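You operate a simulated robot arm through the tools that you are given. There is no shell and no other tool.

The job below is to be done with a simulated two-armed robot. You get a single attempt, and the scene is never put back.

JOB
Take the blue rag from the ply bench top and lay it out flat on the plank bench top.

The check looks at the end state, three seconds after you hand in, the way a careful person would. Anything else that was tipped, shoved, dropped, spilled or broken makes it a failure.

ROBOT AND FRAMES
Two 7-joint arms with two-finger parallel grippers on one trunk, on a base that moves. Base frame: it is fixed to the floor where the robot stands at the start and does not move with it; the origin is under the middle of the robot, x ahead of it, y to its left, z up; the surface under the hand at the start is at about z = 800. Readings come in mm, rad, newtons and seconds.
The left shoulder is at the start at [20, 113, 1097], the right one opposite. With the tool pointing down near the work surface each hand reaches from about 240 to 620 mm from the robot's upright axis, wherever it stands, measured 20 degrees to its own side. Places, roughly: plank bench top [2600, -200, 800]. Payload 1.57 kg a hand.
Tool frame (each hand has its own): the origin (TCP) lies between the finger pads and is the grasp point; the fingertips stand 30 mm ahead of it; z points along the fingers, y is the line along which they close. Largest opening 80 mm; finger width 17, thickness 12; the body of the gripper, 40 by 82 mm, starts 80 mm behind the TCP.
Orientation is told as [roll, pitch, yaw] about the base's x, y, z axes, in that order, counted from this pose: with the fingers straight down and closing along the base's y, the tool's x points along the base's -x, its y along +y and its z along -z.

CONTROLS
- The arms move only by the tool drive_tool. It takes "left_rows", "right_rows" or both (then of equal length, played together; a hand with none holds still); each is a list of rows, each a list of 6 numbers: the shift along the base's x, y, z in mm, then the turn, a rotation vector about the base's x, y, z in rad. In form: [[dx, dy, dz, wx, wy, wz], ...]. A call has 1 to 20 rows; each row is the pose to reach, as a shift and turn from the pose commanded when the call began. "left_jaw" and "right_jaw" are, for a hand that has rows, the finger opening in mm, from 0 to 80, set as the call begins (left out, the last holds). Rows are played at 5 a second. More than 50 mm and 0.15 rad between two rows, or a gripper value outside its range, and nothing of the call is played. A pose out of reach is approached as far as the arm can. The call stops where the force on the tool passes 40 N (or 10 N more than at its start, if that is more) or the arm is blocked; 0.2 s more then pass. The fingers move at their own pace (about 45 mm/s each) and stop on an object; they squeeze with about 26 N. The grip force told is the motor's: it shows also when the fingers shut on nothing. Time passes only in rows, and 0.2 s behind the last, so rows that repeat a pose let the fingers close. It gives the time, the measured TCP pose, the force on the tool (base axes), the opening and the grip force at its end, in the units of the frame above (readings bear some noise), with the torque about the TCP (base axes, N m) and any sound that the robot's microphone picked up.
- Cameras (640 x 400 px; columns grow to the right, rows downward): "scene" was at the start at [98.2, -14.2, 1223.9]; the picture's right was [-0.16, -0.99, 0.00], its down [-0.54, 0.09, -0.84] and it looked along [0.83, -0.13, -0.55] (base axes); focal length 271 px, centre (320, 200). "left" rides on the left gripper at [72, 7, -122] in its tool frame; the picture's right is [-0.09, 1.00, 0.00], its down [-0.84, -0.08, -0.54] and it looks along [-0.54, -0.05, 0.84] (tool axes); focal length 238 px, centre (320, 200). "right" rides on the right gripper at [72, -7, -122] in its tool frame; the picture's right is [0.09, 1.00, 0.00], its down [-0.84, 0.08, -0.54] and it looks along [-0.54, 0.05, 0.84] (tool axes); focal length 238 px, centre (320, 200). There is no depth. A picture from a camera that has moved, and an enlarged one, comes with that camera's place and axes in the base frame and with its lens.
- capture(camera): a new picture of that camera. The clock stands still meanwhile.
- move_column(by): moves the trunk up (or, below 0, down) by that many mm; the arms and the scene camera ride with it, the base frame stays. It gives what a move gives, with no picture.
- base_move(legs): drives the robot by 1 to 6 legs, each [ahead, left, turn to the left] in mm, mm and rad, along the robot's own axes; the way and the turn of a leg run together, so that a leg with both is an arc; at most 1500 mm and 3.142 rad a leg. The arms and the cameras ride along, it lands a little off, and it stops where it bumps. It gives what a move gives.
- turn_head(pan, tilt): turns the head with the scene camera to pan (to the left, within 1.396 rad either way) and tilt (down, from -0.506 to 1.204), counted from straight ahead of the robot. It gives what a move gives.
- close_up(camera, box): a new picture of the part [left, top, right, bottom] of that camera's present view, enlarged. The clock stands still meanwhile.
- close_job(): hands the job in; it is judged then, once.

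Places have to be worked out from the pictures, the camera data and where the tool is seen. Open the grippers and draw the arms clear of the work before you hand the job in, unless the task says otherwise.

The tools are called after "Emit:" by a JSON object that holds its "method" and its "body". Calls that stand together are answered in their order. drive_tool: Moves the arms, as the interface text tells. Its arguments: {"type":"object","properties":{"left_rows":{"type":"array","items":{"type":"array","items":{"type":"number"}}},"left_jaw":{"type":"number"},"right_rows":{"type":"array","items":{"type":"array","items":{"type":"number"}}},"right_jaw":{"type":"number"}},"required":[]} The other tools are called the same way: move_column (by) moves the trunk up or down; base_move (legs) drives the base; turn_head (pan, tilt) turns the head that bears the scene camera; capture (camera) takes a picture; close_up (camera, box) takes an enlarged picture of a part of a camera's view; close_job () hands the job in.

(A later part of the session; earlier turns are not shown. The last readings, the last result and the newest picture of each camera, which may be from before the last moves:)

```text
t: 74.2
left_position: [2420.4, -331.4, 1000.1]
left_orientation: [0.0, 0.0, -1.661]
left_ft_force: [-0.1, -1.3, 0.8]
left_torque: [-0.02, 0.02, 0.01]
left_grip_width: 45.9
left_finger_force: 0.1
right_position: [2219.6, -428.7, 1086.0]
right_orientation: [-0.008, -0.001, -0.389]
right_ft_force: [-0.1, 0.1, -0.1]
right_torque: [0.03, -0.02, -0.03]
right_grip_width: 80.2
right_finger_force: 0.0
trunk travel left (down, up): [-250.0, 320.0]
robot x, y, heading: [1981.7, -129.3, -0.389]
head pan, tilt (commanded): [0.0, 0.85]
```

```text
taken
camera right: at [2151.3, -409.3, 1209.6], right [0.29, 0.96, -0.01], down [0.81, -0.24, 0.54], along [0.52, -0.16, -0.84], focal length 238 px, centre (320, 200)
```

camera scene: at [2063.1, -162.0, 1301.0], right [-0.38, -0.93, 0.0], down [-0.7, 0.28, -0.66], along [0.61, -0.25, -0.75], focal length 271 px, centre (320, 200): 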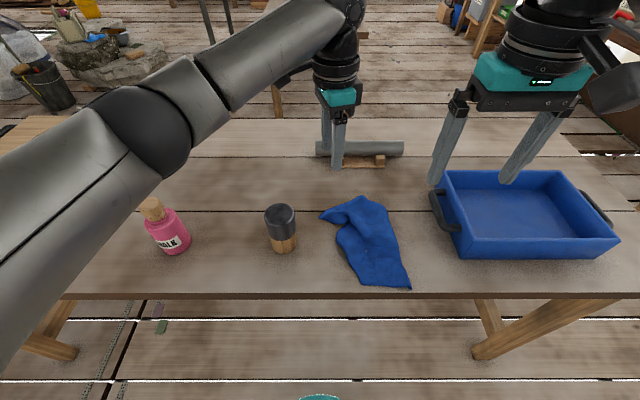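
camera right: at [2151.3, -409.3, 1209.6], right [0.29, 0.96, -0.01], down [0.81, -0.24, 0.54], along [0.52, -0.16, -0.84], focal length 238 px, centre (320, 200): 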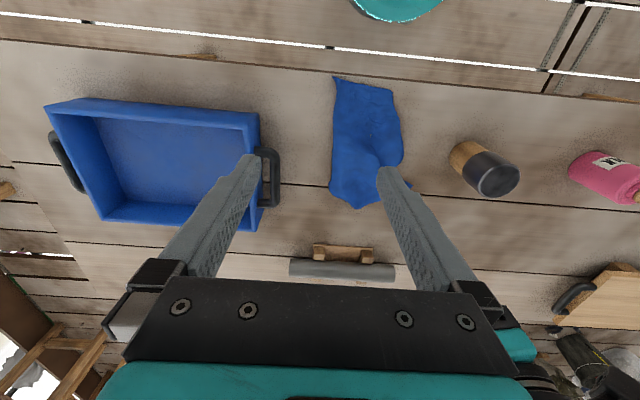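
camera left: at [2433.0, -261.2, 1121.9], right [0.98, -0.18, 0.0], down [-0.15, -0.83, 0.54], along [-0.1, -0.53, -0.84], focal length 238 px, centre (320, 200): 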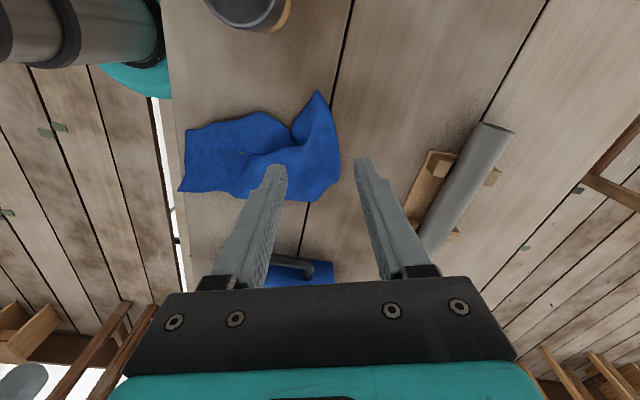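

Tip A is seen at about (475,4), 25 mm outside the TCP, as wanted. My left elbow could come low near the pink bottle, so I raise the trunk 100 mm first, then go part-way down with a slightly wider opening and check the arm's clearance.

Emit:
{"method": "move_column", "body": {"by": 100}}

Emit:
{"method": "drive_tool", "body": {"left_rows": [[0, 0, -40, 0, 0, 0], [0, 0, -80, 0, 0, 0], [0, 0, -120, 0, 0, 0], [0, 0, -160, 0, 0, 0], [0, 0, -200, 0, 0, 0], [0, 0, -200, 0, 0, 0]], "left_jaw": 54}}

Emit:
{"method": "capture", "body": {"camera": "scene"}}

Emit:
{"method": "capture", "body": {"camera": "left"}}

Emit:
{"method": "capture", "body": {"camera": "right"}}

```text
t: 75.5
left_position: [2419.9, -330.6, 1099.0]
left_orientation: [0.001, 0.0, -1.66]
left_ft_force: [-0.6, 0.2, 0.6]
left_torque: [0.0, 0.0, 0.04]
left_grip_width: 46.1
left_finger_force: 0.2
right_position: [2219.8, -431.5, 1185.3]
right_orientation: [-0.007, 0.001, -0.389]
right_ft_force: [0.4, 0.0, -0.7]
right_torque: [0.03, -0.01, -0.01]
right_grip_width: 79.9
right_finger_force: 0.1
trunk travel left (down, up): [-350.0, 220.0]
robot x, y, heading: [1980.9, -131.4, -0.387]
head pan, tilt (commanded): [0.0, 0.85]
```

```text
t: 76.9
left_position: [2423.0, -327.7, 900.1]
left_orientation: [0.0, -0.001, -1.663]
left_ft_force: [-0.4, 0.6, 0.2]
left_torque: [0.01, 0.04, 0.0]
left_grip_width: 53.8
left_finger_force: 0.0
right_position: [2219.8, -429.7, 1185.6]
right_orientation: [-0.006, -0.001, -0.389]
right_ft_force: [0.9, 0.2, -0.7]
right_torque: [0.04, 0.0, 0.02]
right_grip_width: 80.1
right_finger_force: 0.0
trunk travel left (down, up): [-350.0, 220.0]
robot x, y, heading: [1981.7, -127.1, -0.387]
head pan, tilt (commanded): [0.0, 0.85]
```

```text
taken
camera scene: at [2063.1, -162.1, 1401.0], right [-0.38, -0.93, 0.0], down [-0.7, 0.28, -0.66], along [0.61, -0.25, -0.75], focal length 271 px, centre (320, 200)
```

scene: 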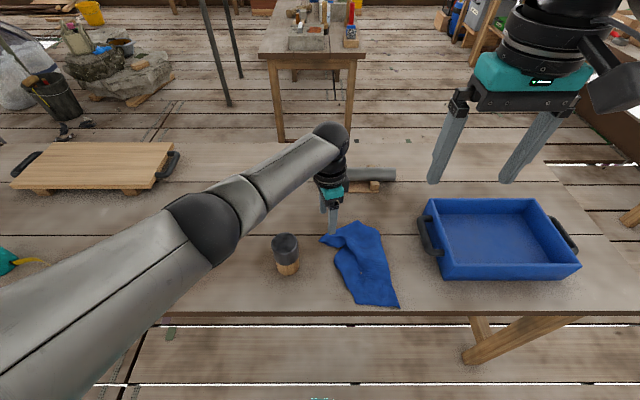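

```text
taken
camera left: at [2435.1, -258.5, 1021.5], right [0.98, -0.18, 0.0], down [-0.15, -0.83, 0.54], along [-0.1, -0.53, -0.84], focal length 238 px, centre (320, 200)
```

left: 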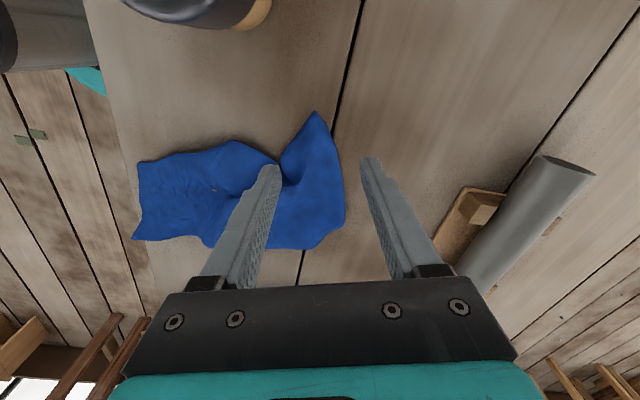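

```text
taken
camera right: at [2151.3, -409.4, 1309.6], right [0.29, 0.96, -0.01], down [0.81, -0.24, 0.54], along [0.52, -0.16, -0.84], focal length 238 px, centre (320, 200)
```

right: 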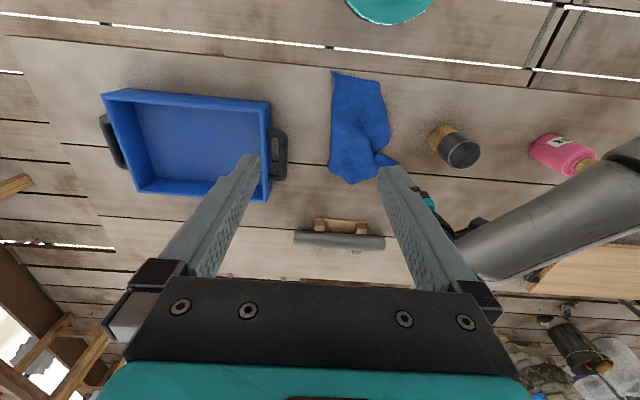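

Clearance to the pink bottle and can looks good, and the fingers straddle tip A. I descend to the planks beside the tip.

Emit:
{"method": "drive_tool", "body": {"left_rows": [[0, 3, -30, 0, 0, 0], [0, 3, -55, 0, 0, 0], [0, 3, -64, 0, 0, 0], [0, 3, -67, 0, 0, 0], [0, 3, -69, 0, 0, 0], [0, 3, -69, 0, 0, 0]]}}

Emit:
{"method": "close_up", "body": {"camera": "left", "box": [200, 80, 440, 230]}}

```text
t: 78.3
left_position: [2419.8, -327.9, 831.8]
left_orientation: [-0.001, 0.001, -1.661]
left_ft_force: [0.7, -0.5, 2.0]
left_torque: [-0.03, 0.01, -0.01]
left_grip_width: 53.9
left_finger_force: 0.0
right_position: [2219.9, -429.8, 1186.0]
right_orientation: [-0.008, 0.0, -0.388]
right_ft_force: [-0.2, -0.3, -0.1]
right_torque: [0.03, 0.01, 0.03]
right_grip_width: 80.3
right_finger_force: 0.1
trunk travel left (down, up): [-350.0, 220.0]
robot x, y, heading: [1980.8, -121.9, -0.382]
head pan, tilt (commanded): [0.0, 0.85]
```

```text
2.67 times, centred on (320, 155) of left
camera zoom: at [2432.8, -257.4, 953.7], right [0.98, -0.18, 0.0], down [-0.15, -0.83, 0.54], along [-0.1, -0.53, -0.84], focal length 636 px, centre (320, 320)
```

zoom: 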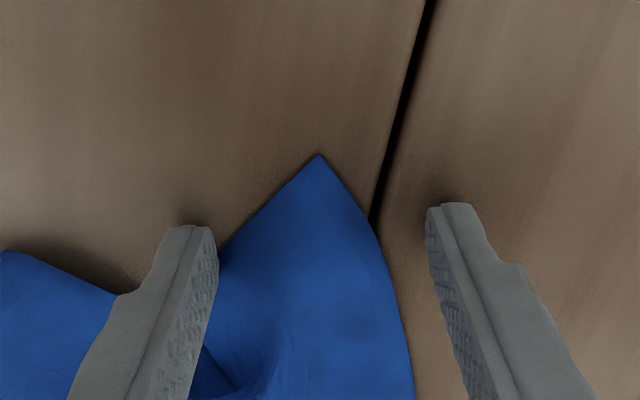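

The fingers stand neatly on both sides of tip A with light contact. I press 1 mm more and close.

Emit:
{"method": "drive_tool", "body": {"left_rows": [[0, 0, -1, 0, 0, 0], [0, 0, -1, 0, 0, 0], [0, 0, -1, 0, 0, 0], [0, 0, -1, 0, 0, 0], [0, 0, -1, 0, 0, 0], [0, 0, -1, 0, 0, 0]], "left_jaw": 0}}

Emit:
{"method": "close_up", "body": {"camera": "left", "box": [200, 80, 440, 230]}}

```text
t: 79.7
left_position: [2418.9, -327.7, 831.0]
left_orientation: [0.003, -0.003, -1.662]
left_ft_force: [3.1, -1.1, 12.4]
left_torque: [-0.06, -0.09, 0.02]
left_grip_width: 2.5
left_finger_force: 23.4
right_position: [2218.9, -429.4, 1187.1]
right_orientation: [-0.006, 0.0, -0.389]
right_ft_force: [0.0, -0.1, 0.2]
right_torque: [0.02, -0.04, 0.0]
right_grip_width: 79.9
right_finger_force: 0.0
trunk travel left (down, up): [-350.0, 220.0]
robot x, y, heading: [1981.8, -131.3, -0.385]
head pan, tilt (commanded): [0.0, 0.85]
```

```text
2.67 times, centred on (320, 155) of left
camera zoom: at [2432.9, -257.3, 953.3], right [0.98, -0.18, 0.0], down [-0.15, -0.82, 0.54], along [-0.09, -0.54, -0.84], focal length 636 px, centre (320, 320)
```

zoom: 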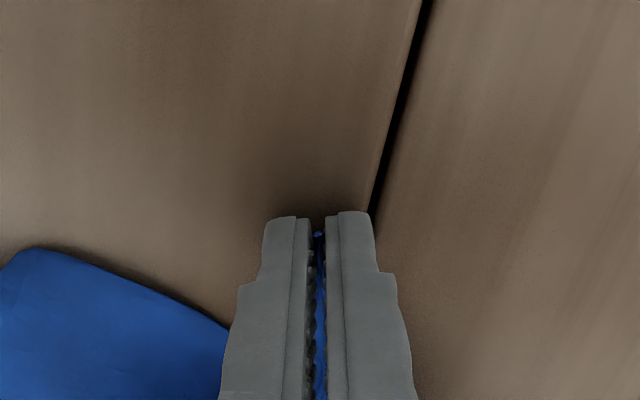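

Corner A is firmly gripped. I lift it a few millimetres and pull it outwards to straighten the far edge, then look for corner B.

Emit:
{"method": "drive_tool", "body": {"left_rows": [[0, 0, 6, 0, 0, 0], [8, 7, 10, 0, 0, 0], [16, 14, 10, 0, 0, 0], [24, 21, 10, 0, 0, 0], [31, 28.4, 10, 0, 0, 0], [31, 28.4, 10, 0, 0, 0]]}}

Emit:
{"method": "close_up", "body": {"camera": "scene", "box": [260, 180, 460, 320]}}

Emit:
{"method": "close_up", "body": {"camera": "right", "box": [280, 50, 440, 200]}}

```text
t: 81.1
left_position: [2452.8, -300.7, 839.7]
left_orientation: [0.003, 0.001, -1.662]
left_ft_force: [0.6, -0.6, 0.0]
left_torque: [-0.01, -0.04, 0.0]
left_grip_width: 2.5
left_finger_force: 23.9
right_position: [2220.0, -430.3, 1186.2]
right_orientation: [-0.007, 0.001, -0.388]
right_ft_force: [0.0, 0.7, 0.4]
right_torque: [0.01, -0.07, -0.02]
right_grip_width: 80.3
right_finger_force: 0.0
trunk travel left (down, up): [-350.0, 220.0]
robot x, y, heading: [1981.2, -127.0, -0.388]
head pan, tilt (commanded): [0.0, 0.85]
```

```text
2.86 times, centred on (360, 250) of scene
camera zoom: at [2063.0, -162.3, 1401.0], right [-0.38, -0.93, 0.0], down [-0.7, 0.28, -0.66], along [0.61, -0.25, -0.75], focal length 775 px, centre (206, 57)
```

zoom: 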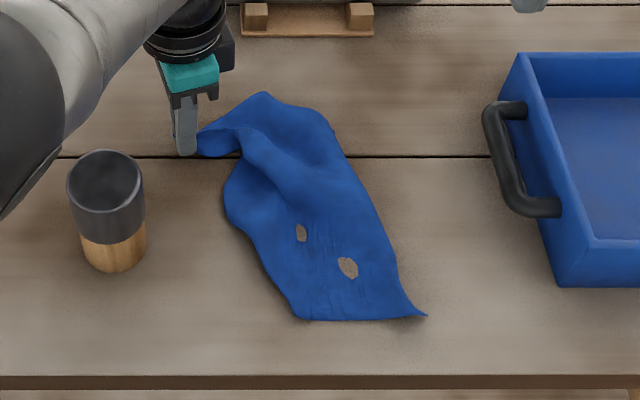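

```text
2.67 times, centred on (360, 125) of right
camera zoom: at [2151.2, -409.6, 1309.5], right [0.29, 0.96, -0.01], down [0.81, -0.24, 0.54], along [0.52, -0.16, -0.84], focal length 636 px, centre (213, 400)
```

zoom: 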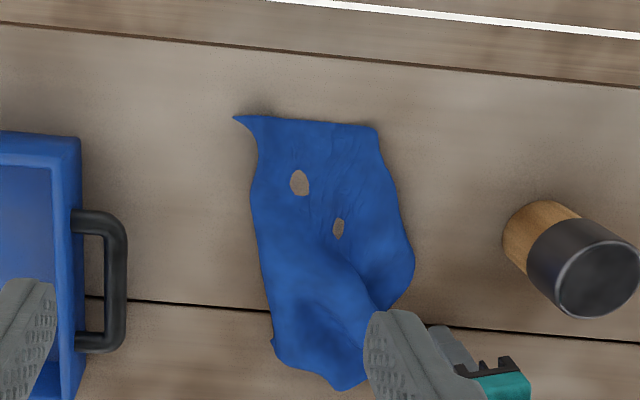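

The whole rag slid along with A, so pulling alone won't open it. I lift corner A well up, letting the tucked part drop free, and look at how the other corners hang.

Emit:
{"method": "drive_tool", "body": {"left_rows": [[0, 0, 30, 0, 0, 0], [0, 0, 65, 0, 0, 0], [0, 0, 100, 0, 0, 0], [0, 0, 140, 0, 0, 0], [0, 0, 180, 0, 0, 0], [0, 0, 220, 0, 0, 0], [0, 0, 260, 0, 0, 0], [0, 0, 260, 0, 0, 0], [0, 0, 260, 0, 0, 0]]}}

Emit:
{"method": "capture", "body": {"camera": "scene"}}

Emit:
{"method": "capture", "body": {"camera": "right"}}

Emit:
{"method": "capture", "body": {"camera": "left"}}

```text
t: 83.1
left_position: [2450.4, -302.6, 1099.3]
left_orientation: [0.001, 0.001, -1.661]
left_ft_force: [0.0, 0.7, 0.0]
left_torque: [0.01, -0.02, -0.04]
left_grip_width: 2.7
left_finger_force: 23.6
right_position: [2219.4, -430.1, 1185.7]
right_orientation: [-0.006, 0.0, -0.387]
right_ft_force: [-1.0, 0.3, -0.5]
right_torque: [0.0, 0.0, 0.01]
right_grip_width: 79.8
right_finger_force: 0.1
trunk travel left (down, up): [-350.0, 220.0]
robot x, y, heading: [1981.4, -127.5, -0.389]
head pan, tilt (commanded): [0.0, 0.85]
```

```text
taken
camera scene: at [2063.0, -162.2, 1401.0], right [-0.38, -0.93, 0.0], down [-0.7, 0.28, -0.66], along [0.61, -0.25, -0.75], focal length 271 px, centre (320, 200)
```

scene: 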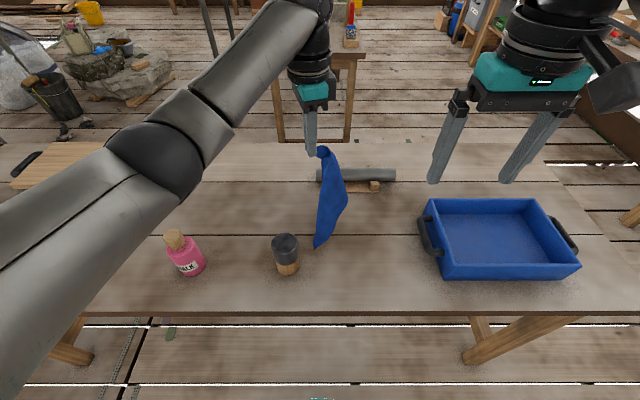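

```text
taken
camera right: at [2151.2, -409.5, 1309.5], right [0.29, 0.96, -0.01], down [0.81, -0.24, 0.54], along [0.52, -0.16, -0.84], focal length 238 px, centre (320, 200)
```

right: 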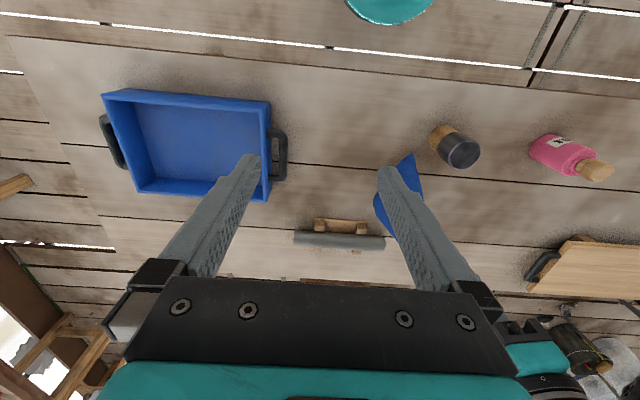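

```text
taken
camera left: at [2463.4, -232.1, 1221.2], right [0.98, -0.18, 0.0], down [-0.15, -0.83, 0.54], along [-0.1, -0.53, -0.84], focal length 238 px, centre (320, 200)
```

left: 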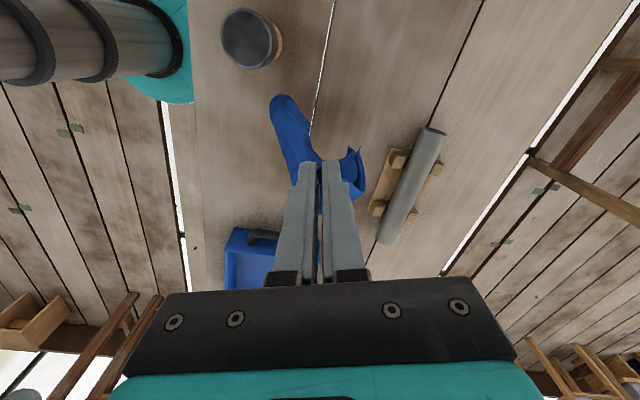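

The rag now hangs from corner A with its bottom corner just on the planks. I zoom in to find corners B and D.

Emit:
{"method": "close_up", "body": {"camera": "scene", "box": [280, 130, 400, 260]}}

Emit:
{"method": "close_up", "body": {"camera": "left", "box": [240, 80, 400, 240]}}

Emit:
{"method": "close_up", "body": {"camera": "right", "box": [340, 120, 460, 240]}}

```text
3.08 times, centred on (340, 195) of scene
camera zoom: at [2063.0, -162.2, 1401.0], right [-0.38, -0.93, 0.0], down [-0.7, 0.28, -0.66], along [0.61, -0.25, -0.75], focal length 834 px, centre (258, 215)
```

zoom: 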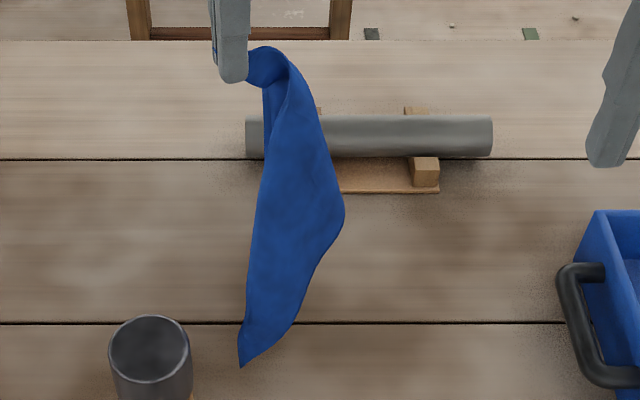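

```text
2.50 times, centred on (320, 160) of left
camera zoom: at [2463.4, -232.1, 1221.2], right [0.98, -0.18, 0.0], down [-0.15, -0.83, 0.54], along [-0.1, -0.53, -0.84], focal length 596 px, centre (320, 300)
```

zoom: 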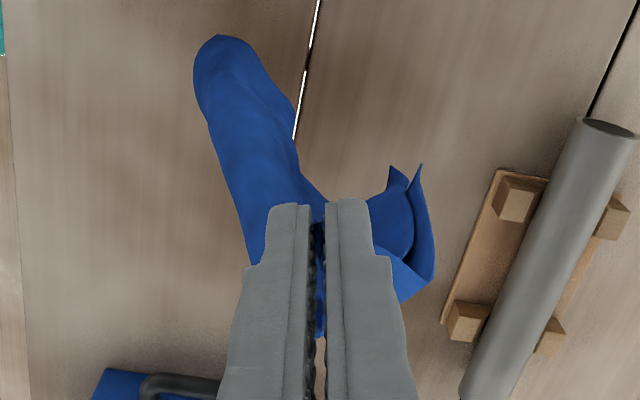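

```text
3.33 times, centred on (400, 180) of right
camera zoom: at [2151.2, -409.5, 1309.5], right [0.29, 0.96, -0.01], down [0.81, -0.24, 0.54], along [0.52, -0.16, -0.84], focal length 794 px, centre (53, 267)
```

zoom: 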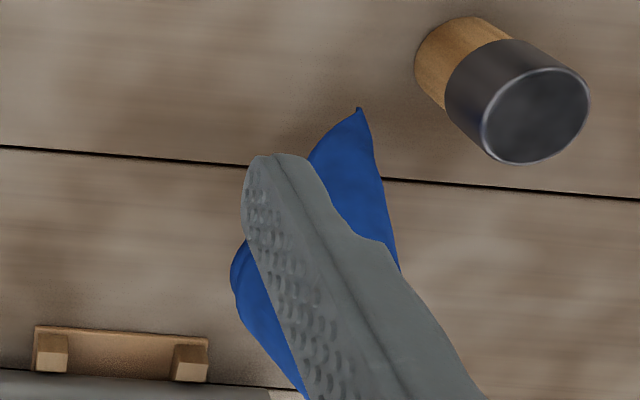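

Seen from A the rag is folded along its diagonal, with the tips B and D together on one side. I raise it so it hangs completely free and look again from all cameras.

Emit:
{"method": "drive_tool", "body": {"left_rows": [[0, 0, 30, 0, 0, 0], [0, 0, 60, 0, 0, 0], [0, 0, 90, 0, 0, 0], [0, 0, 90, 0, 0, 0], [0, 0, 90, 0, 0, 0], [0, 0, 90, 0, 0, 0]]}}

Emit:
{"method": "close_up", "body": {"camera": "scene", "box": [260, 80, 400, 240]}}

Emit:
{"method": "close_up", "body": {"camera": "left", "box": [240, 80, 400, 240]}}

Emit:
{"method": "close_up", "body": {"camera": "right", "box": [340, 120, 500, 280]}}

```text
t: 84.5
left_position: [2449.9, -300.9, 1189.5]
left_orientation: [0.002, 0.002, -1.659]
left_ft_force: [-0.3, -0.2, 0.0]
left_torque: [0.0, 0.02, -0.03]
left_grip_width: 2.5
left_finger_force: 23.4
right_position: [2220.2, -429.7, 1186.4]
right_orientation: [-0.008, 0.0, -0.39]
right_ft_force: [0.1, 0.4, 0.5]
right_torque: [0.0, -0.01, 0.0]
right_grip_width: 79.9
right_finger_force: 0.1
trunk travel left (down, up): [-350.0, 220.0]
robot x, y, heading: [1981.0, -129.8, -0.388]
head pan, tilt (commanded): [0.0, 0.85]
```

```text
2.50 times, centred on (330, 160) of scene
camera zoom: at [2063.1, -162.3, 1401.0], right [-0.38, -0.93, 0.0], down [-0.7, 0.28, -0.66], along [0.61, -0.25, -0.75], focal length 678 px, centre (295, 300)
```

zoom: 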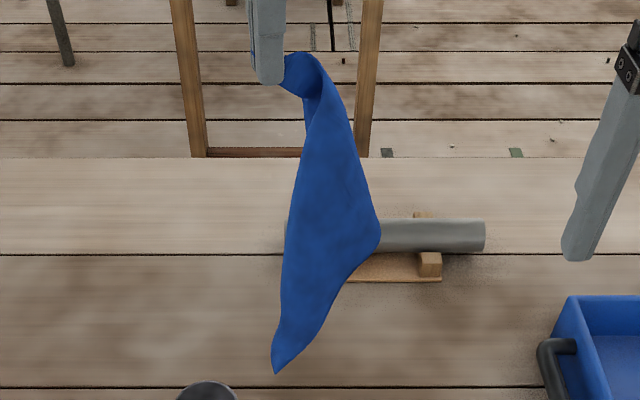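

```text
2.50 times, centred on (320, 160) of left
camera zoom: at [2463.5, -231.3, 1311.4], right [0.98, -0.18, 0.0], down [-0.15, -0.83, 0.54], along [-0.1, -0.53, -0.84], focal length 596 px, centre (320, 300)
```

zoom: 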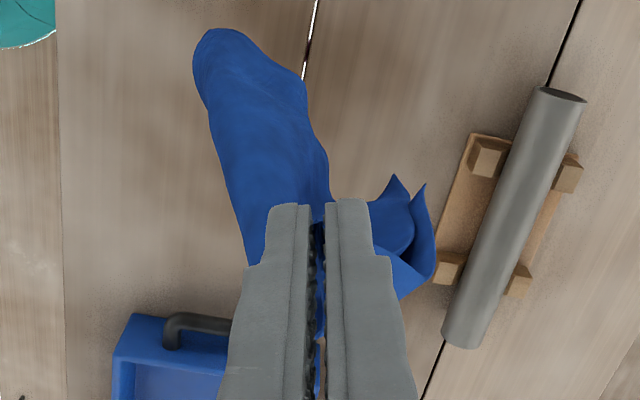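

```text
2.50 times, centred on (420, 200) of right
camera zoom: at [2151.3, -409.6, 1309.5], right [0.29, 0.96, -0.01], down [0.81, -0.24, 0.54], along [0.52, -0.16, -0.84], focal length 596 px, centre (70, 200)
```

zoom: 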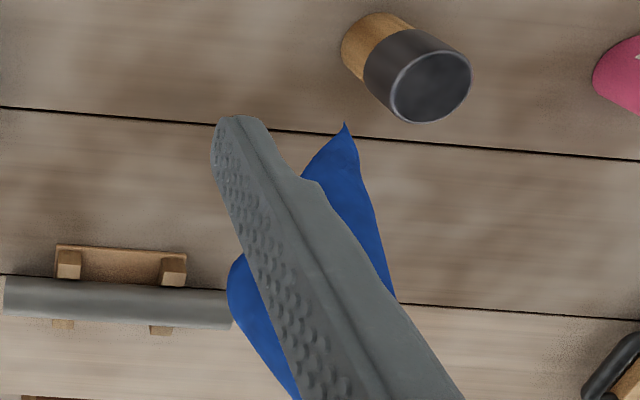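

The lowest tip is 252 mm from A along a straight edge, which matches the long edge A–D (250 mm), so it is very likely corner D. I'll lay D onto the planks to pinch it there: I move A back and slightly right and lower until D just touches.

Emit:
{"method": "drive_tool", "body": {"left_rows": [[-39, -3.4, 0, 0, 0, 0], [-78.4, -6.8, 0, 0, 0, 0], [-78.4, -6.8, 0, 0, 0, 0], [-78.4, -6.8, 0, 0, 0, 0], [-78.4, -6.8, -40, 0, 0, 0], [-78.4, -6.8, -80, 0, 0, 0], [-78.4, -6.8, -110, 0, 0, 0], [-78.4, -6.8, -110, 0, 0, 0], [-78.4, -6.8, -110, 0, 0, 0]]}}

Emit:
{"method": "close_up", "body": {"camera": "scene", "box": [260, 100, 460, 300]}}

Emit:
{"method": "capture", "body": {"camera": "right"}}

```text
t: 86.5
left_position: [2372.0, -306.3, 1077.7]
left_orientation: [0.0, 0.0, -1.66]
left_ft_force: [0.5, 0.9, -0.4]
left_torque: [0.02, -0.05, -0.03]
left_grip_width: 2.4
left_finger_force: 24.2
right_position: [2220.3, -430.1, 1185.9]
right_orientation: [-0.007, 0.0, -0.39]
right_ft_force: [-1.0, -0.8, -0.3]
right_torque: [0.02, -0.01, 0.01]
right_grip_width: 80.0
right_finger_force: 0.1
trunk travel left (down, up): [-350.0, 220.0]
robot x, y, heading: [1981.1, -129.0, -0.384]
head pan, tilt (commanded): [0.0, 0.85]
```

```text
2.00 times, centred on (360, 200) of scene
camera zoom: at [2063.1, -162.3, 1401.0], right [-0.38, -0.93, 0.0], down [-0.7, 0.28, -0.66], along [0.61, -0.25, -0.75], focal length 542 px, centre (240, 200)
```

zoom: 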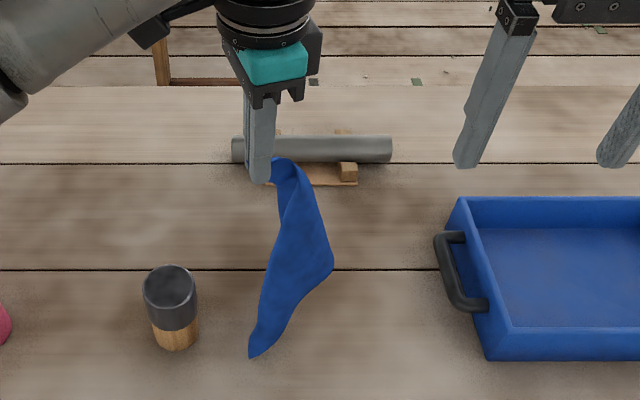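

```text
taken
camera right: at [2151.3, -409.6, 1309.5], right [0.29, 0.96, -0.01], down [0.81, -0.24, 0.54], along [0.52, -0.16, -0.84], focal length 238 px, centre (320, 200)
```

right: 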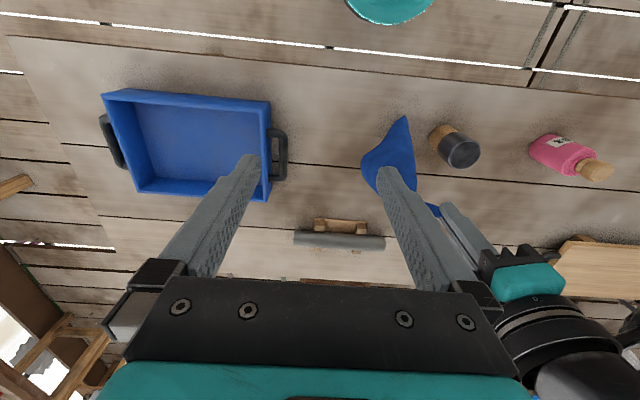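

D has touched down at about (369,-11). I lower A while moving it away so the edge D–A lies down behind tip D.

Emit:
{"method": "drive_tool", "body": {"left_rows": [[20, -8.2, -25, 0, 0, 0], [41, -16.6, -50, 0, 0, 0], [62, -25.3, -78, 0, 0, 0], [83, -34, -105, 0, 0, 0], [100, -41, -130, 0, 0, 0], [100, -41, -130, 0, 0, 0]]}}

Emit:
{"method": "close_up", "body": {"camera": "scene", "box": [260, 140, 460, 300]}}

Emit:
{"method": "close_up", "body": {"camera": "right", "box": [320, 80, 480, 240]}}

Emit:
{"method": "capture", "body": {"camera": "left"}}

```text
t: 87.9
left_position: [2467.2, -341.6, 952.2]
left_orientation: [0.0, -0.001, -1.661]
left_ft_force: [0.2, 0.3, -0.4]
left_torque: [0.01, 0.02, 0.03]
left_grip_width: 2.5
left_finger_force: 24.1
left hand out of reach, approached as far as the arm can: row 5, 6
right_position: [2220.7, -431.1, 1186.1]
right_orientation: [-0.008, 0.001, -0.39]
right_ft_force: [0.1, 0.0, 0.3]
right_torque: [0.0, 0.02, -0.01]
right_grip_width: 80.0
right_finger_force: 0.1
trunk travel left (down, up): [-350.0, 220.0]
robot x, y, heading: [1979.8, -128.5, -0.388]
head pan, tilt (commanded): [0.0, 0.85]
```

```text
2.50 times, centred on (360, 220) of scene
camera zoom: at [2063.0, -162.3, 1401.0], right [-0.38, -0.93, 0.0], down [-0.7, 0.28, -0.66], along [0.61, -0.25, -0.75], focal length 678 px, centre (220, 150)
```

zoom: 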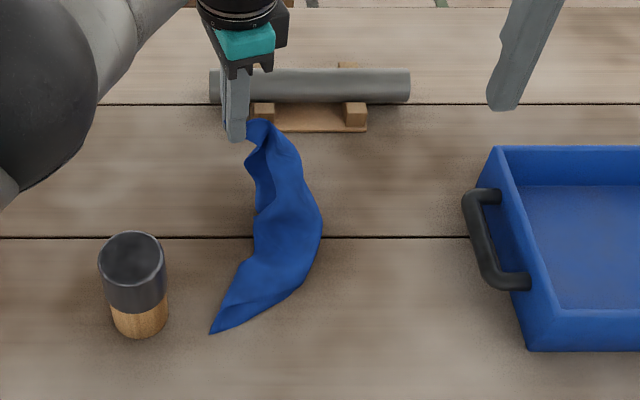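

```text
2.50 times, centred on (400, 160) of right
camera zoom: at [2151.2, -409.6, 1309.5], right [0.29, 0.96, -0.01], down [0.81, -0.24, 0.54], along [0.52, -0.16, -0.84], focal length 596 px, centre (120, 300)
```

zoom: 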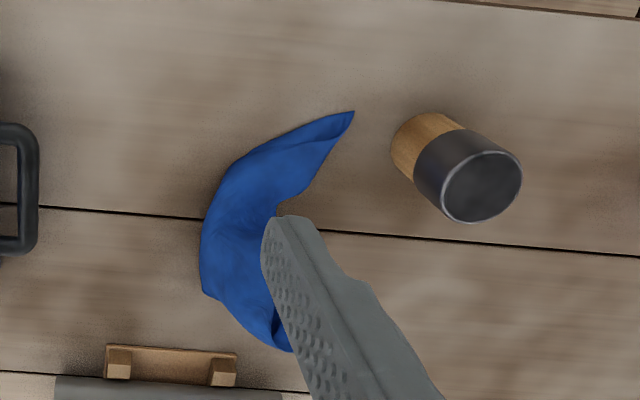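

```text
taken
camera left: at [2479.6, -271.9, 1074.0], right [0.98, -0.18, 0.0], down [-0.15, -0.83, 0.54], along [-0.1, -0.53, -0.84], focal length 238 px, centre (320, 200)
```

left: 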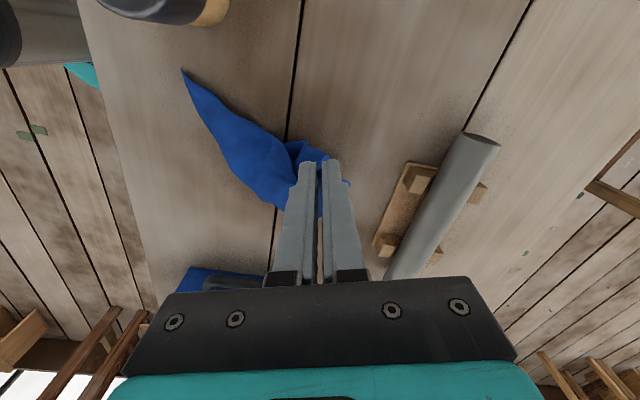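

D's tip lies at about (381,10), pointing near-left. The left forearm would be close to the right wrist there, so I shift A about 80 mm to the left and a little lower, then check that D stayed put.

Emit:
{"method": "drive_tool", "body": {"left_rows": [[4, 20, -8, 0, 0, 0], [7, 40, -16, 0, 0, 0], [10, 60, -24, 0, 0, 0], [13, 78, -32, 0, 0, 0], [13, 78, -32, 0, 0, 0]]}}

Emit:
{"method": "close_up", "body": {"camera": "scene", "box": [260, 140, 460, 300]}}

Emit:
{"method": "close_up", "body": {"camera": "right", "box": [320, 80, 480, 240]}}

```text
t: 89.1
left_position: [2480.9, -263.7, 921.2]
left_orientation: [0.002, 0.0, -1.661]
left_ft_force: [1.6, 0.0, -0.1]
left_torque: [-0.01, -0.02, 0.02]
left_grip_width: 2.5
left_finger_force: 23.4
right_position: [2219.7, -429.4, 1186.9]
right_orientation: [-0.007, 0.001, -0.388]
right_ft_force: [-0.3, 0.0, 0.2]
right_torque: [-0.02, -0.02, -0.04]
right_grip_width: 80.1
right_finger_force: 0.0
trunk travel left (down, up): [-350.0, 220.0]
robot x, y, heading: [1981.0, -128.5, -0.386]
head pan, tilt (commanded): [0.0, 0.85]
```

```text
2.50 times, centred on (360, 220) of scene
camera zoom: at [2063.0, -162.5, 1401.0], right [-0.38, -0.93, 0.0], down [-0.7, 0.28, -0.66], along [0.61, -0.25, -0.75], focal length 678 px, centre (220, 150)
```

zoom: 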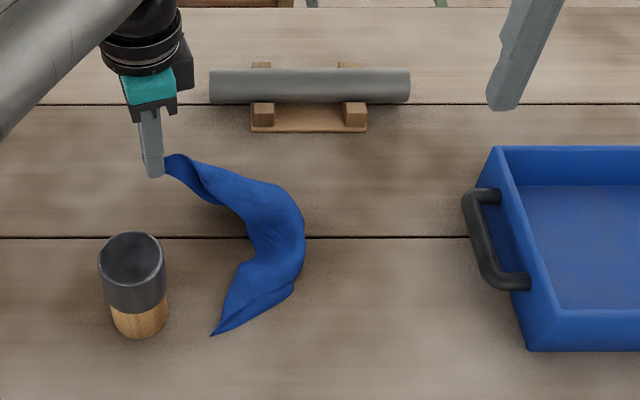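

```text
2.50 times, centred on (400, 160) of right
camera zoom: at [2151.2, -409.7, 1309.5], right [0.29, 0.96, -0.01], down [0.81, -0.24, 0.54], along [0.52, -0.16, -0.84], focal length 596 px, centre (120, 300)
```

zoom: 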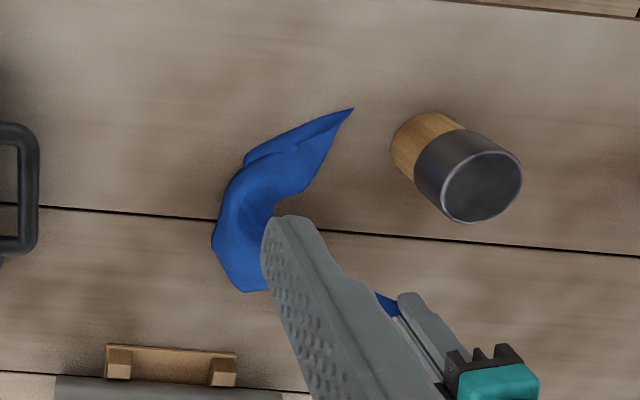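

D has not moved, and A is now held at about (514,64). I bring the right hand over tip D, turned to close across it, and stop 70 mm above the planks to verify.

Emit:
{"method": "drive_tool", "body": {"right_rows": [[20.9, 24.2, -30, 0, 0, -0.127], [41.8, 48.5, -60, 0, 0, -0.255], [62.7, 72.7, -90, 0, 0, -0.382], [83.5, 96.9, -120, 0, 0, -0.509], [104.4, 121.2, -150, 0, 0, -0.637], [125.3, 145.4, -180, 0, 0, -0.764], [125.3, 145.4, -220, 0, 0, -0.764], [125.3, 145.4, -260, 0, 0, -0.764], [125.3, 145.4, -286, 0, 0, -0.764], [125.3, 145.4, -286, 0, 0, -0.764]], "right_jaw": 50}}

Emit:
{"method": "capture", "body": {"camera": "right"}}

Emit:
{"method": "capture", "body": {"camera": "scene"}}

```text
t: 91.3
left_position: [2480.9, -263.4, 919.6]
left_orientation: [-0.001, 0.0, -1.66]
left_ft_force: [1.0, -0.2, 0.6]
left_torque: [-0.01, 0.0, 0.01]
left_grip_width: 2.5
left_finger_force: 24.1
right_position: [2345.0, -284.9, 899.5]
right_orientation: [-0.007, 0.0, -1.153]
right_ft_force: [-0.4, -0.4, 0.7]
right_torque: [0.01, -0.02, -0.02]
right_grip_width: 50.2
right_finger_force: 0.0
trunk travel left (down, up): [-350.0, 220.0]
robot x, y, heading: [1978.6, -126.0, -0.388]
head pan, tilt (commanded): [0.0, 0.85]
```

```text
taken
camera right: at [2310.4, -222.3, 1023.7], right [0.87, 0.49, -0.01], down [0.41, -0.73, 0.54], along [0.26, -0.48, -0.84], focal length 238 px, centre (320, 200)
```

right: 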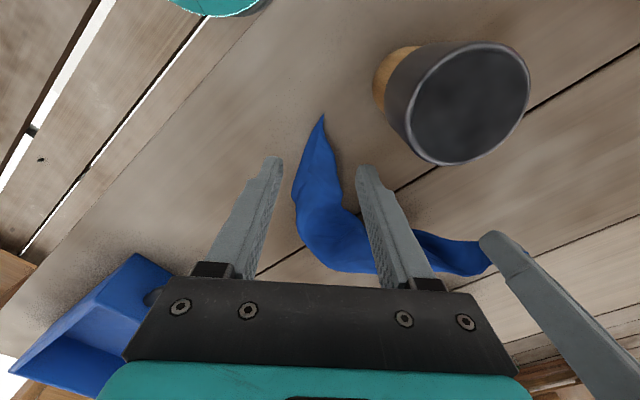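

```text
taken
camera scene: at [2063.1, -162.3, 1401.0], right [-0.38, -0.93, 0.0], down [-0.7, 0.28, -0.66], along [0.61, -0.25, -0.75], focal length 271 px, centre (320, 200)
```

scene: 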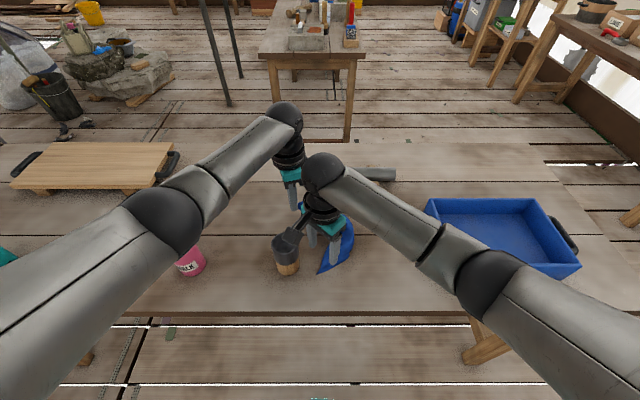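

Tip D sits about 19 mm ahead of the TCP and between the fingers, and the can is clear. I descend to the planks.

Emit:
{"method": "drive_tool", "body": {"right_rows": [[0, 0, -30, 0, 0, 0], [0, 0, -55, 0, 0, 0], [0, 0, -64, 0, 0, 0], [0, 0, -67, 0, 0, 0], [0, 0, -69.5, 0, 0, 0], [0, 0, -69.5, 0, 0, 0]]}}

Emit:
{"method": "close_up", "body": {"camera": "right", "box": [200, 80, 440, 230]}}

```text
t: 92.7
left_position: [2479.7, -264.4, 920.8]
left_orientation: [0.0, 0.0, -1.659]
left_ft_force: [0.2, -0.2, 0.2]
left_torque: [0.0, -0.02, 0.01]
left_grip_width: 2.5
left_finger_force: 24.4
right_position: [2347.6, -284.0, 831.9]
right_orientation: [-0.006, 0.0, -1.155]
right_ft_force: [0.0, 0.3, 0.2]
right_torque: [0.01, -0.02, 0.02]
right_grip_width: 50.1
right_finger_force: 0.1
trunk travel left (down, up): [-350.0, 220.0]
robot x, y, heading: [1982.7, -130.1, -0.391]
head pan, tilt (commanded): [0.0, 0.85]
```

```text
2.67 times, centred on (320, 155) of right
camera zoom: at [2311.3, -223.0, 954.5], right [0.87, 0.49, -0.01], down [0.41, -0.73, 0.54], along [0.26, -0.48, -0.84], focal length 636 px, centre (320, 320)
```

zoom: 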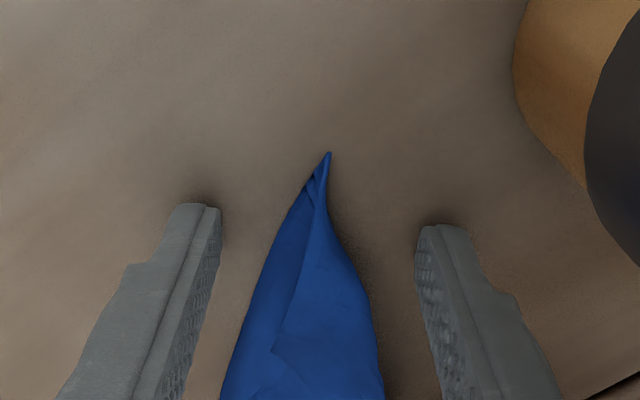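

The folded tip lies right between the fingers. I press 1 mm and close.

Emit:
{"method": "drive_tool", "body": {"right_rows": [[0, 0, -1.2, 0, 0, 0], [0, 0, -1.2, 0, 0, 0], [0, 0, -1.2, 0, 0, 0], [0, 0, -1.2, 0, 0, 0], [0, 0, -1.2, 0, 0, 0]], "right_jaw": 0}}

Emit:
{"method": "close_up", "body": {"camera": "right", "box": [200, 80, 440, 230]}}

```text
t: 93.9
left_position: [2479.5, -263.1, 919.8]
left_orientation: [0.0, 0.0, -1.659]
left_ft_force: [0.4, -0.2, -0.3]
left_torque: [0.02, 0.0, 0.02]
left_grip_width: 2.5
left_finger_force: 23.8
right_position: [2345.0, -283.7, 830.1]
right_orientation: [-0.007, 0.002, -1.154]
right_ft_force: [1.4, 1.1, 2.5]
right_torque: [0.09, -0.07, 0.02]
right_grip_width: 2.8
right_finger_force: 23.6
trunk travel left (down, up): [-350.0, 220.0]
robot x, y, heading: [1978.6, -130.9, -0.39]
head pan, tilt (commanded): [0.0, 0.85]
```

```text
2.67 times, centred on (320, 155) of right
camera zoom: at [2311.0, -222.3, 953.6], right [0.87, 0.49, -0.01], down [0.41, -0.73, 0.54], along [0.26, -0.47, -0.84], focal length 636 px, centre (320, 320)
```

zoom: 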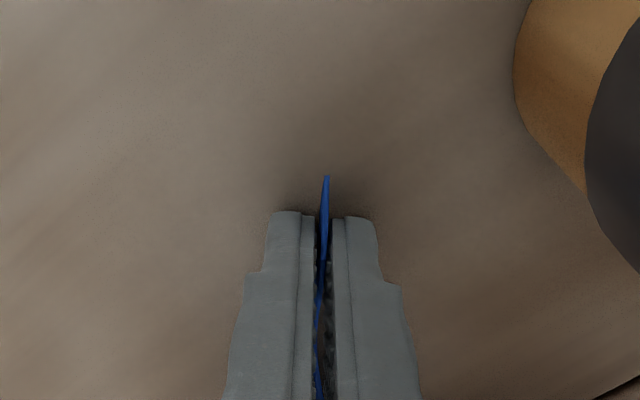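

Both corners are gripped. I lift both hands together and then spread them sideways to about 210 mm apart to see whether the rag hangs as a clean curtain.

Emit:
{"method": "drive_tool", "body": {"left_rows": [[0, 0, 20, 0, 0, 0], [0, 0, 45, 0, 0, 0], [0, 0, 75, 0, 0, 0], [0, 0, 110, 0, 0, 0], [-8, 3.5, 130, 0, 0, 0], [-16, 7, 150, 0, 0, 0], [-24, 10.5, 170, 0, 0, 0], [-32, 14, 190, 0, 0, 0], [-40.3, 17.6, 210, 0, 0, 0], [-40.3, 17.6, 210, 0, 0, 0], [-40.3, 17.6, 210, 0, 0, 0]], "right_rows": [[0, 0, 40, 0, 0, 0], [0, 0, 85, 0, 0, 0], [0, 0, 130, 0, 0, 0], [0, 0, 175, 0, 0, 0], [3.1, -31.5, 200, 0, 0, 0], [6.2, -63, 225, 0, 0, 0], [9.3, -94.6, 250, 0, 0, 0], [12.4, -126, 275, 0, 0, 0], [15.5, -157.6, 300, 0, 0, 0], [15.5, -157.6, 300, 0, 0, 0], [15.5, -157.6, 300, 0, 0, 0]]}}

Emit:
{"method": "capture", "body": {"camera": "scene"}}

Emit:
{"method": "capture", "body": {"camera": "right"}}

Emit:
{"method": "capture", "body": {"camera": "left"}}

```text
t: 96.3
left_position: [2439.6, -246.3, 1129.6]
left_orientation: [0.0, -0.001, -1.661]
left_ft_force: [-0.3, -0.5, -0.1]
left_torque: [0.01, -0.02, 0.03]
left_grip_width: 2.4
left_finger_force: 23.9
right_position: [2361.7, -440.7, 1128.7]
right_orientation: [-0.007, 0.001, -1.155]
right_ft_force: [0.4, -0.1, -0.2]
right_torque: [-0.03, 0.05, 0.02]
right_grip_width: 2.5
right_finger_force: 23.7
trunk travel left (down, up): [-350.0, 220.0]
robot x, y, heading: [1981.3, -129.9, -0.392]
head pan, tilt (commanded): [0.0, 0.85]
```

```text
taken
camera scene: at [2063.0, -162.4, 1401.0], right [-0.38, -0.93, 0.0], down [-0.7, 0.28, -0.66], along [0.61, -0.25, -0.75], focal length 271 px, centre (320, 200)
```

scene: 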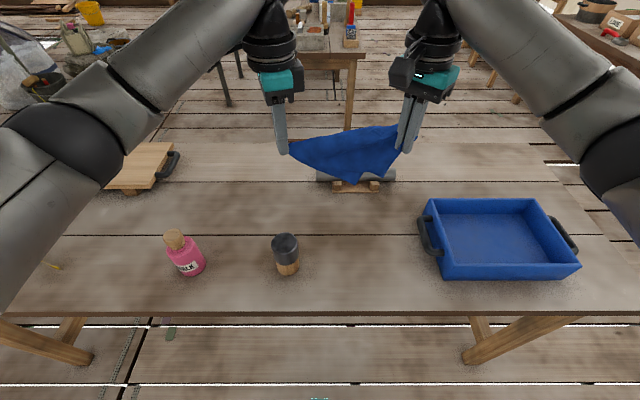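

```text
taken
camera right: at [2326.8, -379.7, 1252.8], right [0.87, 0.49, -0.01], down [0.41, -0.73, 0.54], along [0.26, -0.48, -0.84], focal length 238 px, centre (320, 200)
```

right: 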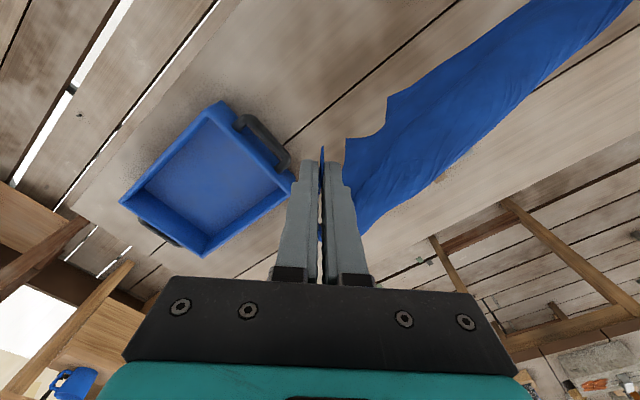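

```text
taken
camera left: at [2452.2, -176.4, 1251.5], right [0.98, -0.18, 0.0], down [-0.15, -0.83, 0.54], along [-0.1, -0.53, -0.84], focal length 238 px, centre (320, 200)
```

left: 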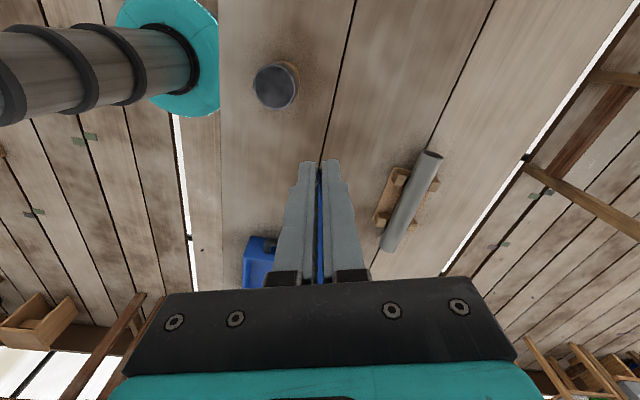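

The rag spans between the hands; I zoom in to see which corners I actually hold.

Emit:
{"method": "close_up", "body": {"camera": "scene", "box": [260, 90, 440, 210]}}

Emit:
{"method": "close_up", "body": {"camera": "right", "box": [300, 0, 640, 260]}}

```text
3.33 times, centred on (350, 150) of scene
camera zoom: at [2063.0, -162.4, 1401.0], right [-0.38, -0.93, 0.0], down [-0.7, 0.28, -0.66], along [0.61, -0.25, -0.75], focal length 904 px, centre (220, 367)
```

zoom: 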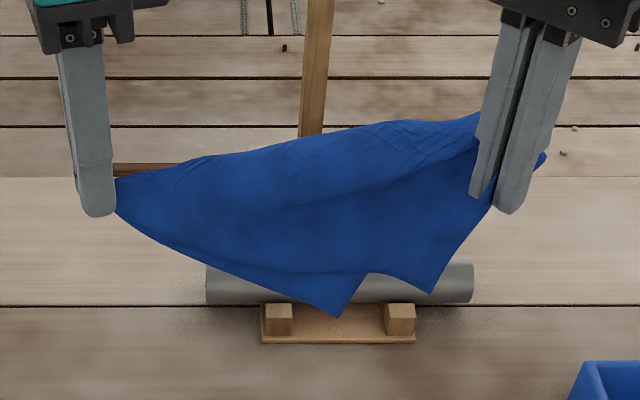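

```text
1.54 times, centred on (470, 130) of right
camera zoom: at [2326.8, -379.7, 1252.8], right [0.87, 0.49, -0.01], down [0.41, -0.73, 0.54], along [0.26, -0.48, -0.84], focal length 367 px, centre (89, 308)
```

zoom: 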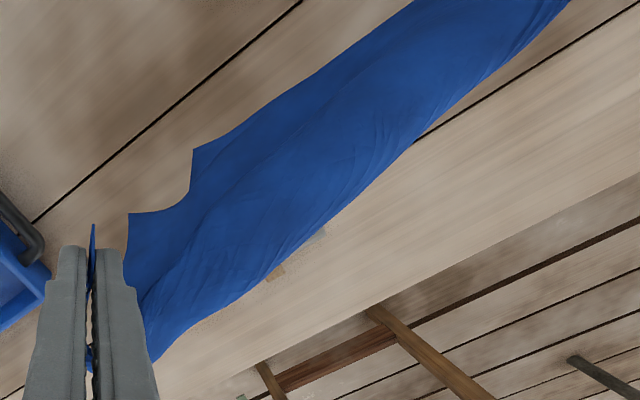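

I see two free tips hanging on the near side, so I am holding opposite corners (A left, C right) with B and D hanging. I'll lay this folded triangle down with B and D towards me, then re-grip the neighbour of A. First I lower the trunk 100 mm and bring both hands back to x≈350.

Emit:
{"method": "move_column", "body": {"by": -100}}

Emit:
{"method": "drive_tool", "body": {"left_rows": [[-31.4, 1.8, 0, 0, 0, 0], [-62.8, 3.7, 0, 0, 0, 0], [-94.2, 5.5, 0, 0, 0, 0], [-125.6, 7.4, 0, 0, 0, 0], [-125.6, 7.4, -25, 0, 0, 0], [-125.6, 7.4, -50, 0, 0, 0], [-125.6, 7.4, -50, 0, 0, 0]], "right_rows": [[-33.2, -1.6, 0, 0, 0, 0], [-66.4, -3.1, 0, 0, 0, 0], [-99.6, -4.7, 0, 0, 0, 0], [-132.8, -6.3, 0, 0, 0, 0], [-132.8, -6.3, -25, 0, 0, 0], [-132.8, -6.3, -50, 0, 0, 0], [-132.8, -6.3, -50, 0, 0, 0]]}}

Emit:
{"method": "capture", "body": {"camera": "scene"}}

Emit:
{"method": "capture", "body": {"camera": "right"}}

```text
t: 97.6
left_position: [2438.8, -246.1, 1029.5]
left_orientation: [-0.001, 0.0, -1.66]
left_ft_force: [-0.1, -0.2, 0.4]
left_torque: [-0.02, -0.01, 0.06]
left_grip_width: 2.4
left_finger_force: 24.1
right_position: [2361.3, -440.9, 1029.6]
right_orientation: [-0.007, 0.0, -1.154]
right_ft_force: [0.9, 0.1, 0.3]
right_torque: [-0.02, 0.03, 0.02]
right_grip_width: 2.4
right_finger_force: 23.9
trunk travel left (down, up): [-250.0, 320.0]
robot x, y, heading: [1981.2, -129.1, -0.389]
head pan, tilt (commanded): [0.0, 0.85]
```

```text
t: 99.2
left_position: [2314.4, -239.7, 979.2]
left_orientation: [-0.003, 0.001, -1.659]
left_ft_force: [-0.4, -0.8, -0.9]
left_torque: [-0.02, 0.02, 0.0]
left_grip_width: 2.7
left_finger_force: 23.6
right_position: [2227.2, -448.8, 977.0]
right_orientation: [-0.006, 0.001, -1.153]
right_ft_force: [-0.3, 1.4, 0.5]
right_torque: [-0.01, -0.01, 0.0]
right_grip_width: 2.7
right_finger_force: 24.2
trunk travel left (down, up): [-250.0, 320.0]
robot x, y, heading: [1979.1, -128.1, -0.387]
head pan, tilt (commanded): [0.0, 0.85]
```

```text
taken
camera scene: at [2063.0, -162.3, 1301.0], right [-0.38, -0.93, 0.0], down [-0.7, 0.28, -0.66], along [0.61, -0.25, -0.75], focal length 271 px, centre (320, 200)
```

scene: 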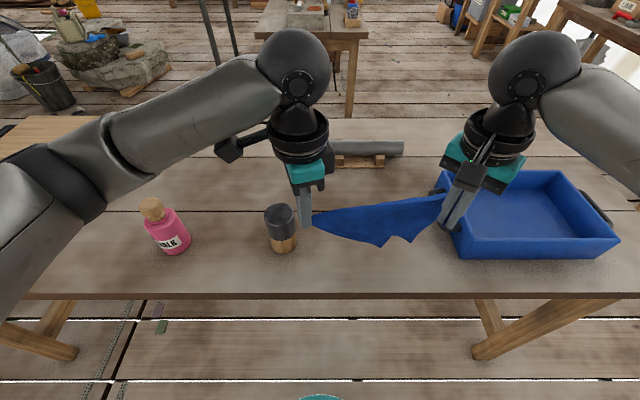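

```text
taken
camera right: at [2193.3, -386.4, 1100.7], right [0.87, 0.49, -0.01], down [0.41, -0.73, 0.54], along [0.26, -0.48, -0.84], focal length 238 px, centre (320, 200)
```

right: 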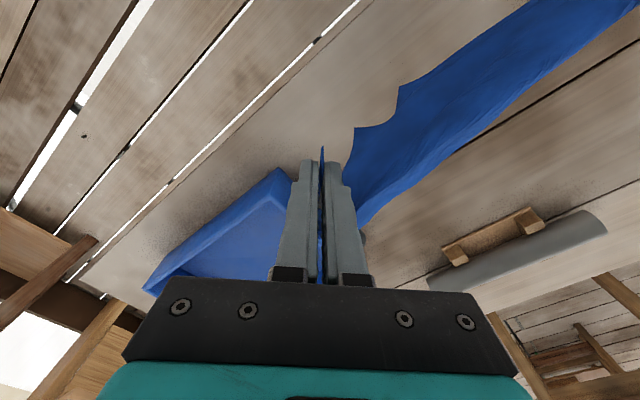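

The triangle hangs nicely with both free tips on my side. I lower until the tips touch, then move both hands forward while lowering so the flaps trail towards me.

Emit:
{"method": "drive_tool", "body": {"left_rows": [[0, 0, -27, 0, 0, 0], [0, 0, -52, 0, 0, 0], [13.9, -5.7, -72, 0, 0, 0], [32.4, -13.2, -87, 0, 0, 0], [50.9, -20.8, -100, 0, 0, 0], [69.4, -28.4, -112, 0, 0, 0], [87.9, -35.9, -122, 0, 0, 0], [101.8, -41.6, -130, 0, 0, 0], [111, -45.4, -134, 0, 0, 0], [111, -45.4, -134, 0, 0, 0]], "right_rows": [[0, 0, -27, 0, 0, 0], [0, 0, -52, 0, 0, 0], [13.9, -5.7, -72, 0, 0, 0], [32.4, -13.2, -87, 0, 0, 0], [50.9, -20.8, -100, 0, 0, 0], [69.4, -28.4, -112, 0, 0, 0], [87.9, -35.9, -122, 0, 0, 0], [101.8, -41.6, -130, 0, 0, 0], [111, -45.4, -134, 0, 0, 0], [111, -45.4, -134, 0, 0, 0]]}}

Emit:
{"method": "capture", "body": {"camera": "scene"}}

Emit:
{"method": "close_up", "body": {"camera": "scene", "box": [290, 170, 450, 290]}}

```text
t: 101.4
left_position: [2424.6, -283.8, 845.7]
left_orientation: [0.001, 0.001, -1.661]
left_ft_force: [0.0, -0.5, 0.5]
left_torque: [-0.01, 0.01, 0.0]
left_grip_width: 2.6
left_finger_force: 23.9
right_position: [2341.1, -491.5, 845.1]
right_orientation: [-0.006, 0.001, -1.152]
right_ft_force: [-0.5, 0.6, 0.0]
right_torque: [-0.02, 0.05, 0.03]
right_grip_width: 2.5
right_finger_force: 24.0
trunk travel left (down, up): [-250.0, 320.0]
robot x, y, heading: [1979.6, -130.0, -0.39]
head pan, tilt (commanded): [0.0, 0.85]
```

```text
taken
camera scene: at [2063.0, -162.3, 1301.0], right [-0.38, -0.93, 0.0], down [-0.7, 0.28, -0.66], along [0.61, -0.25, -0.75], focal length 271 px, centre (320, 200)
```

scene: 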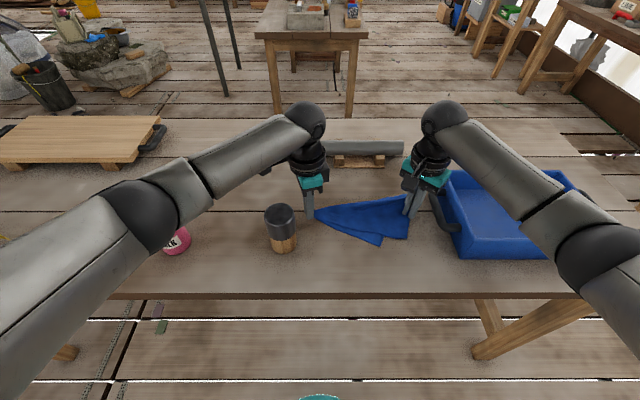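

```text
3.33 times, centred on (370, 230) of scene
camera zoom: at [2063.0, -162.3, 1301.0], right [-0.38, -0.93, 0.0], down [-0.7, 0.28, -0.66], along [0.61, -0.25, -0.75], focal length 904 px, centre (153, 100)
```

zoom: 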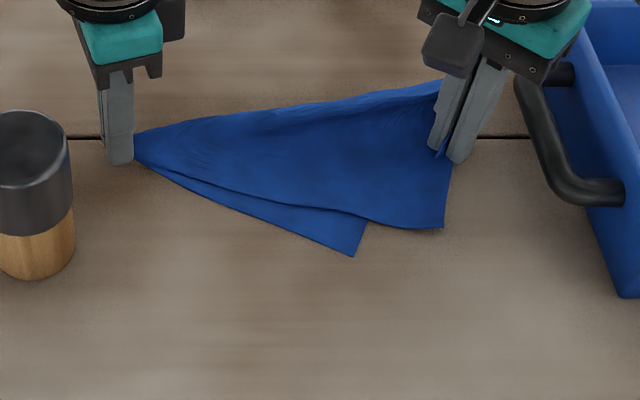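

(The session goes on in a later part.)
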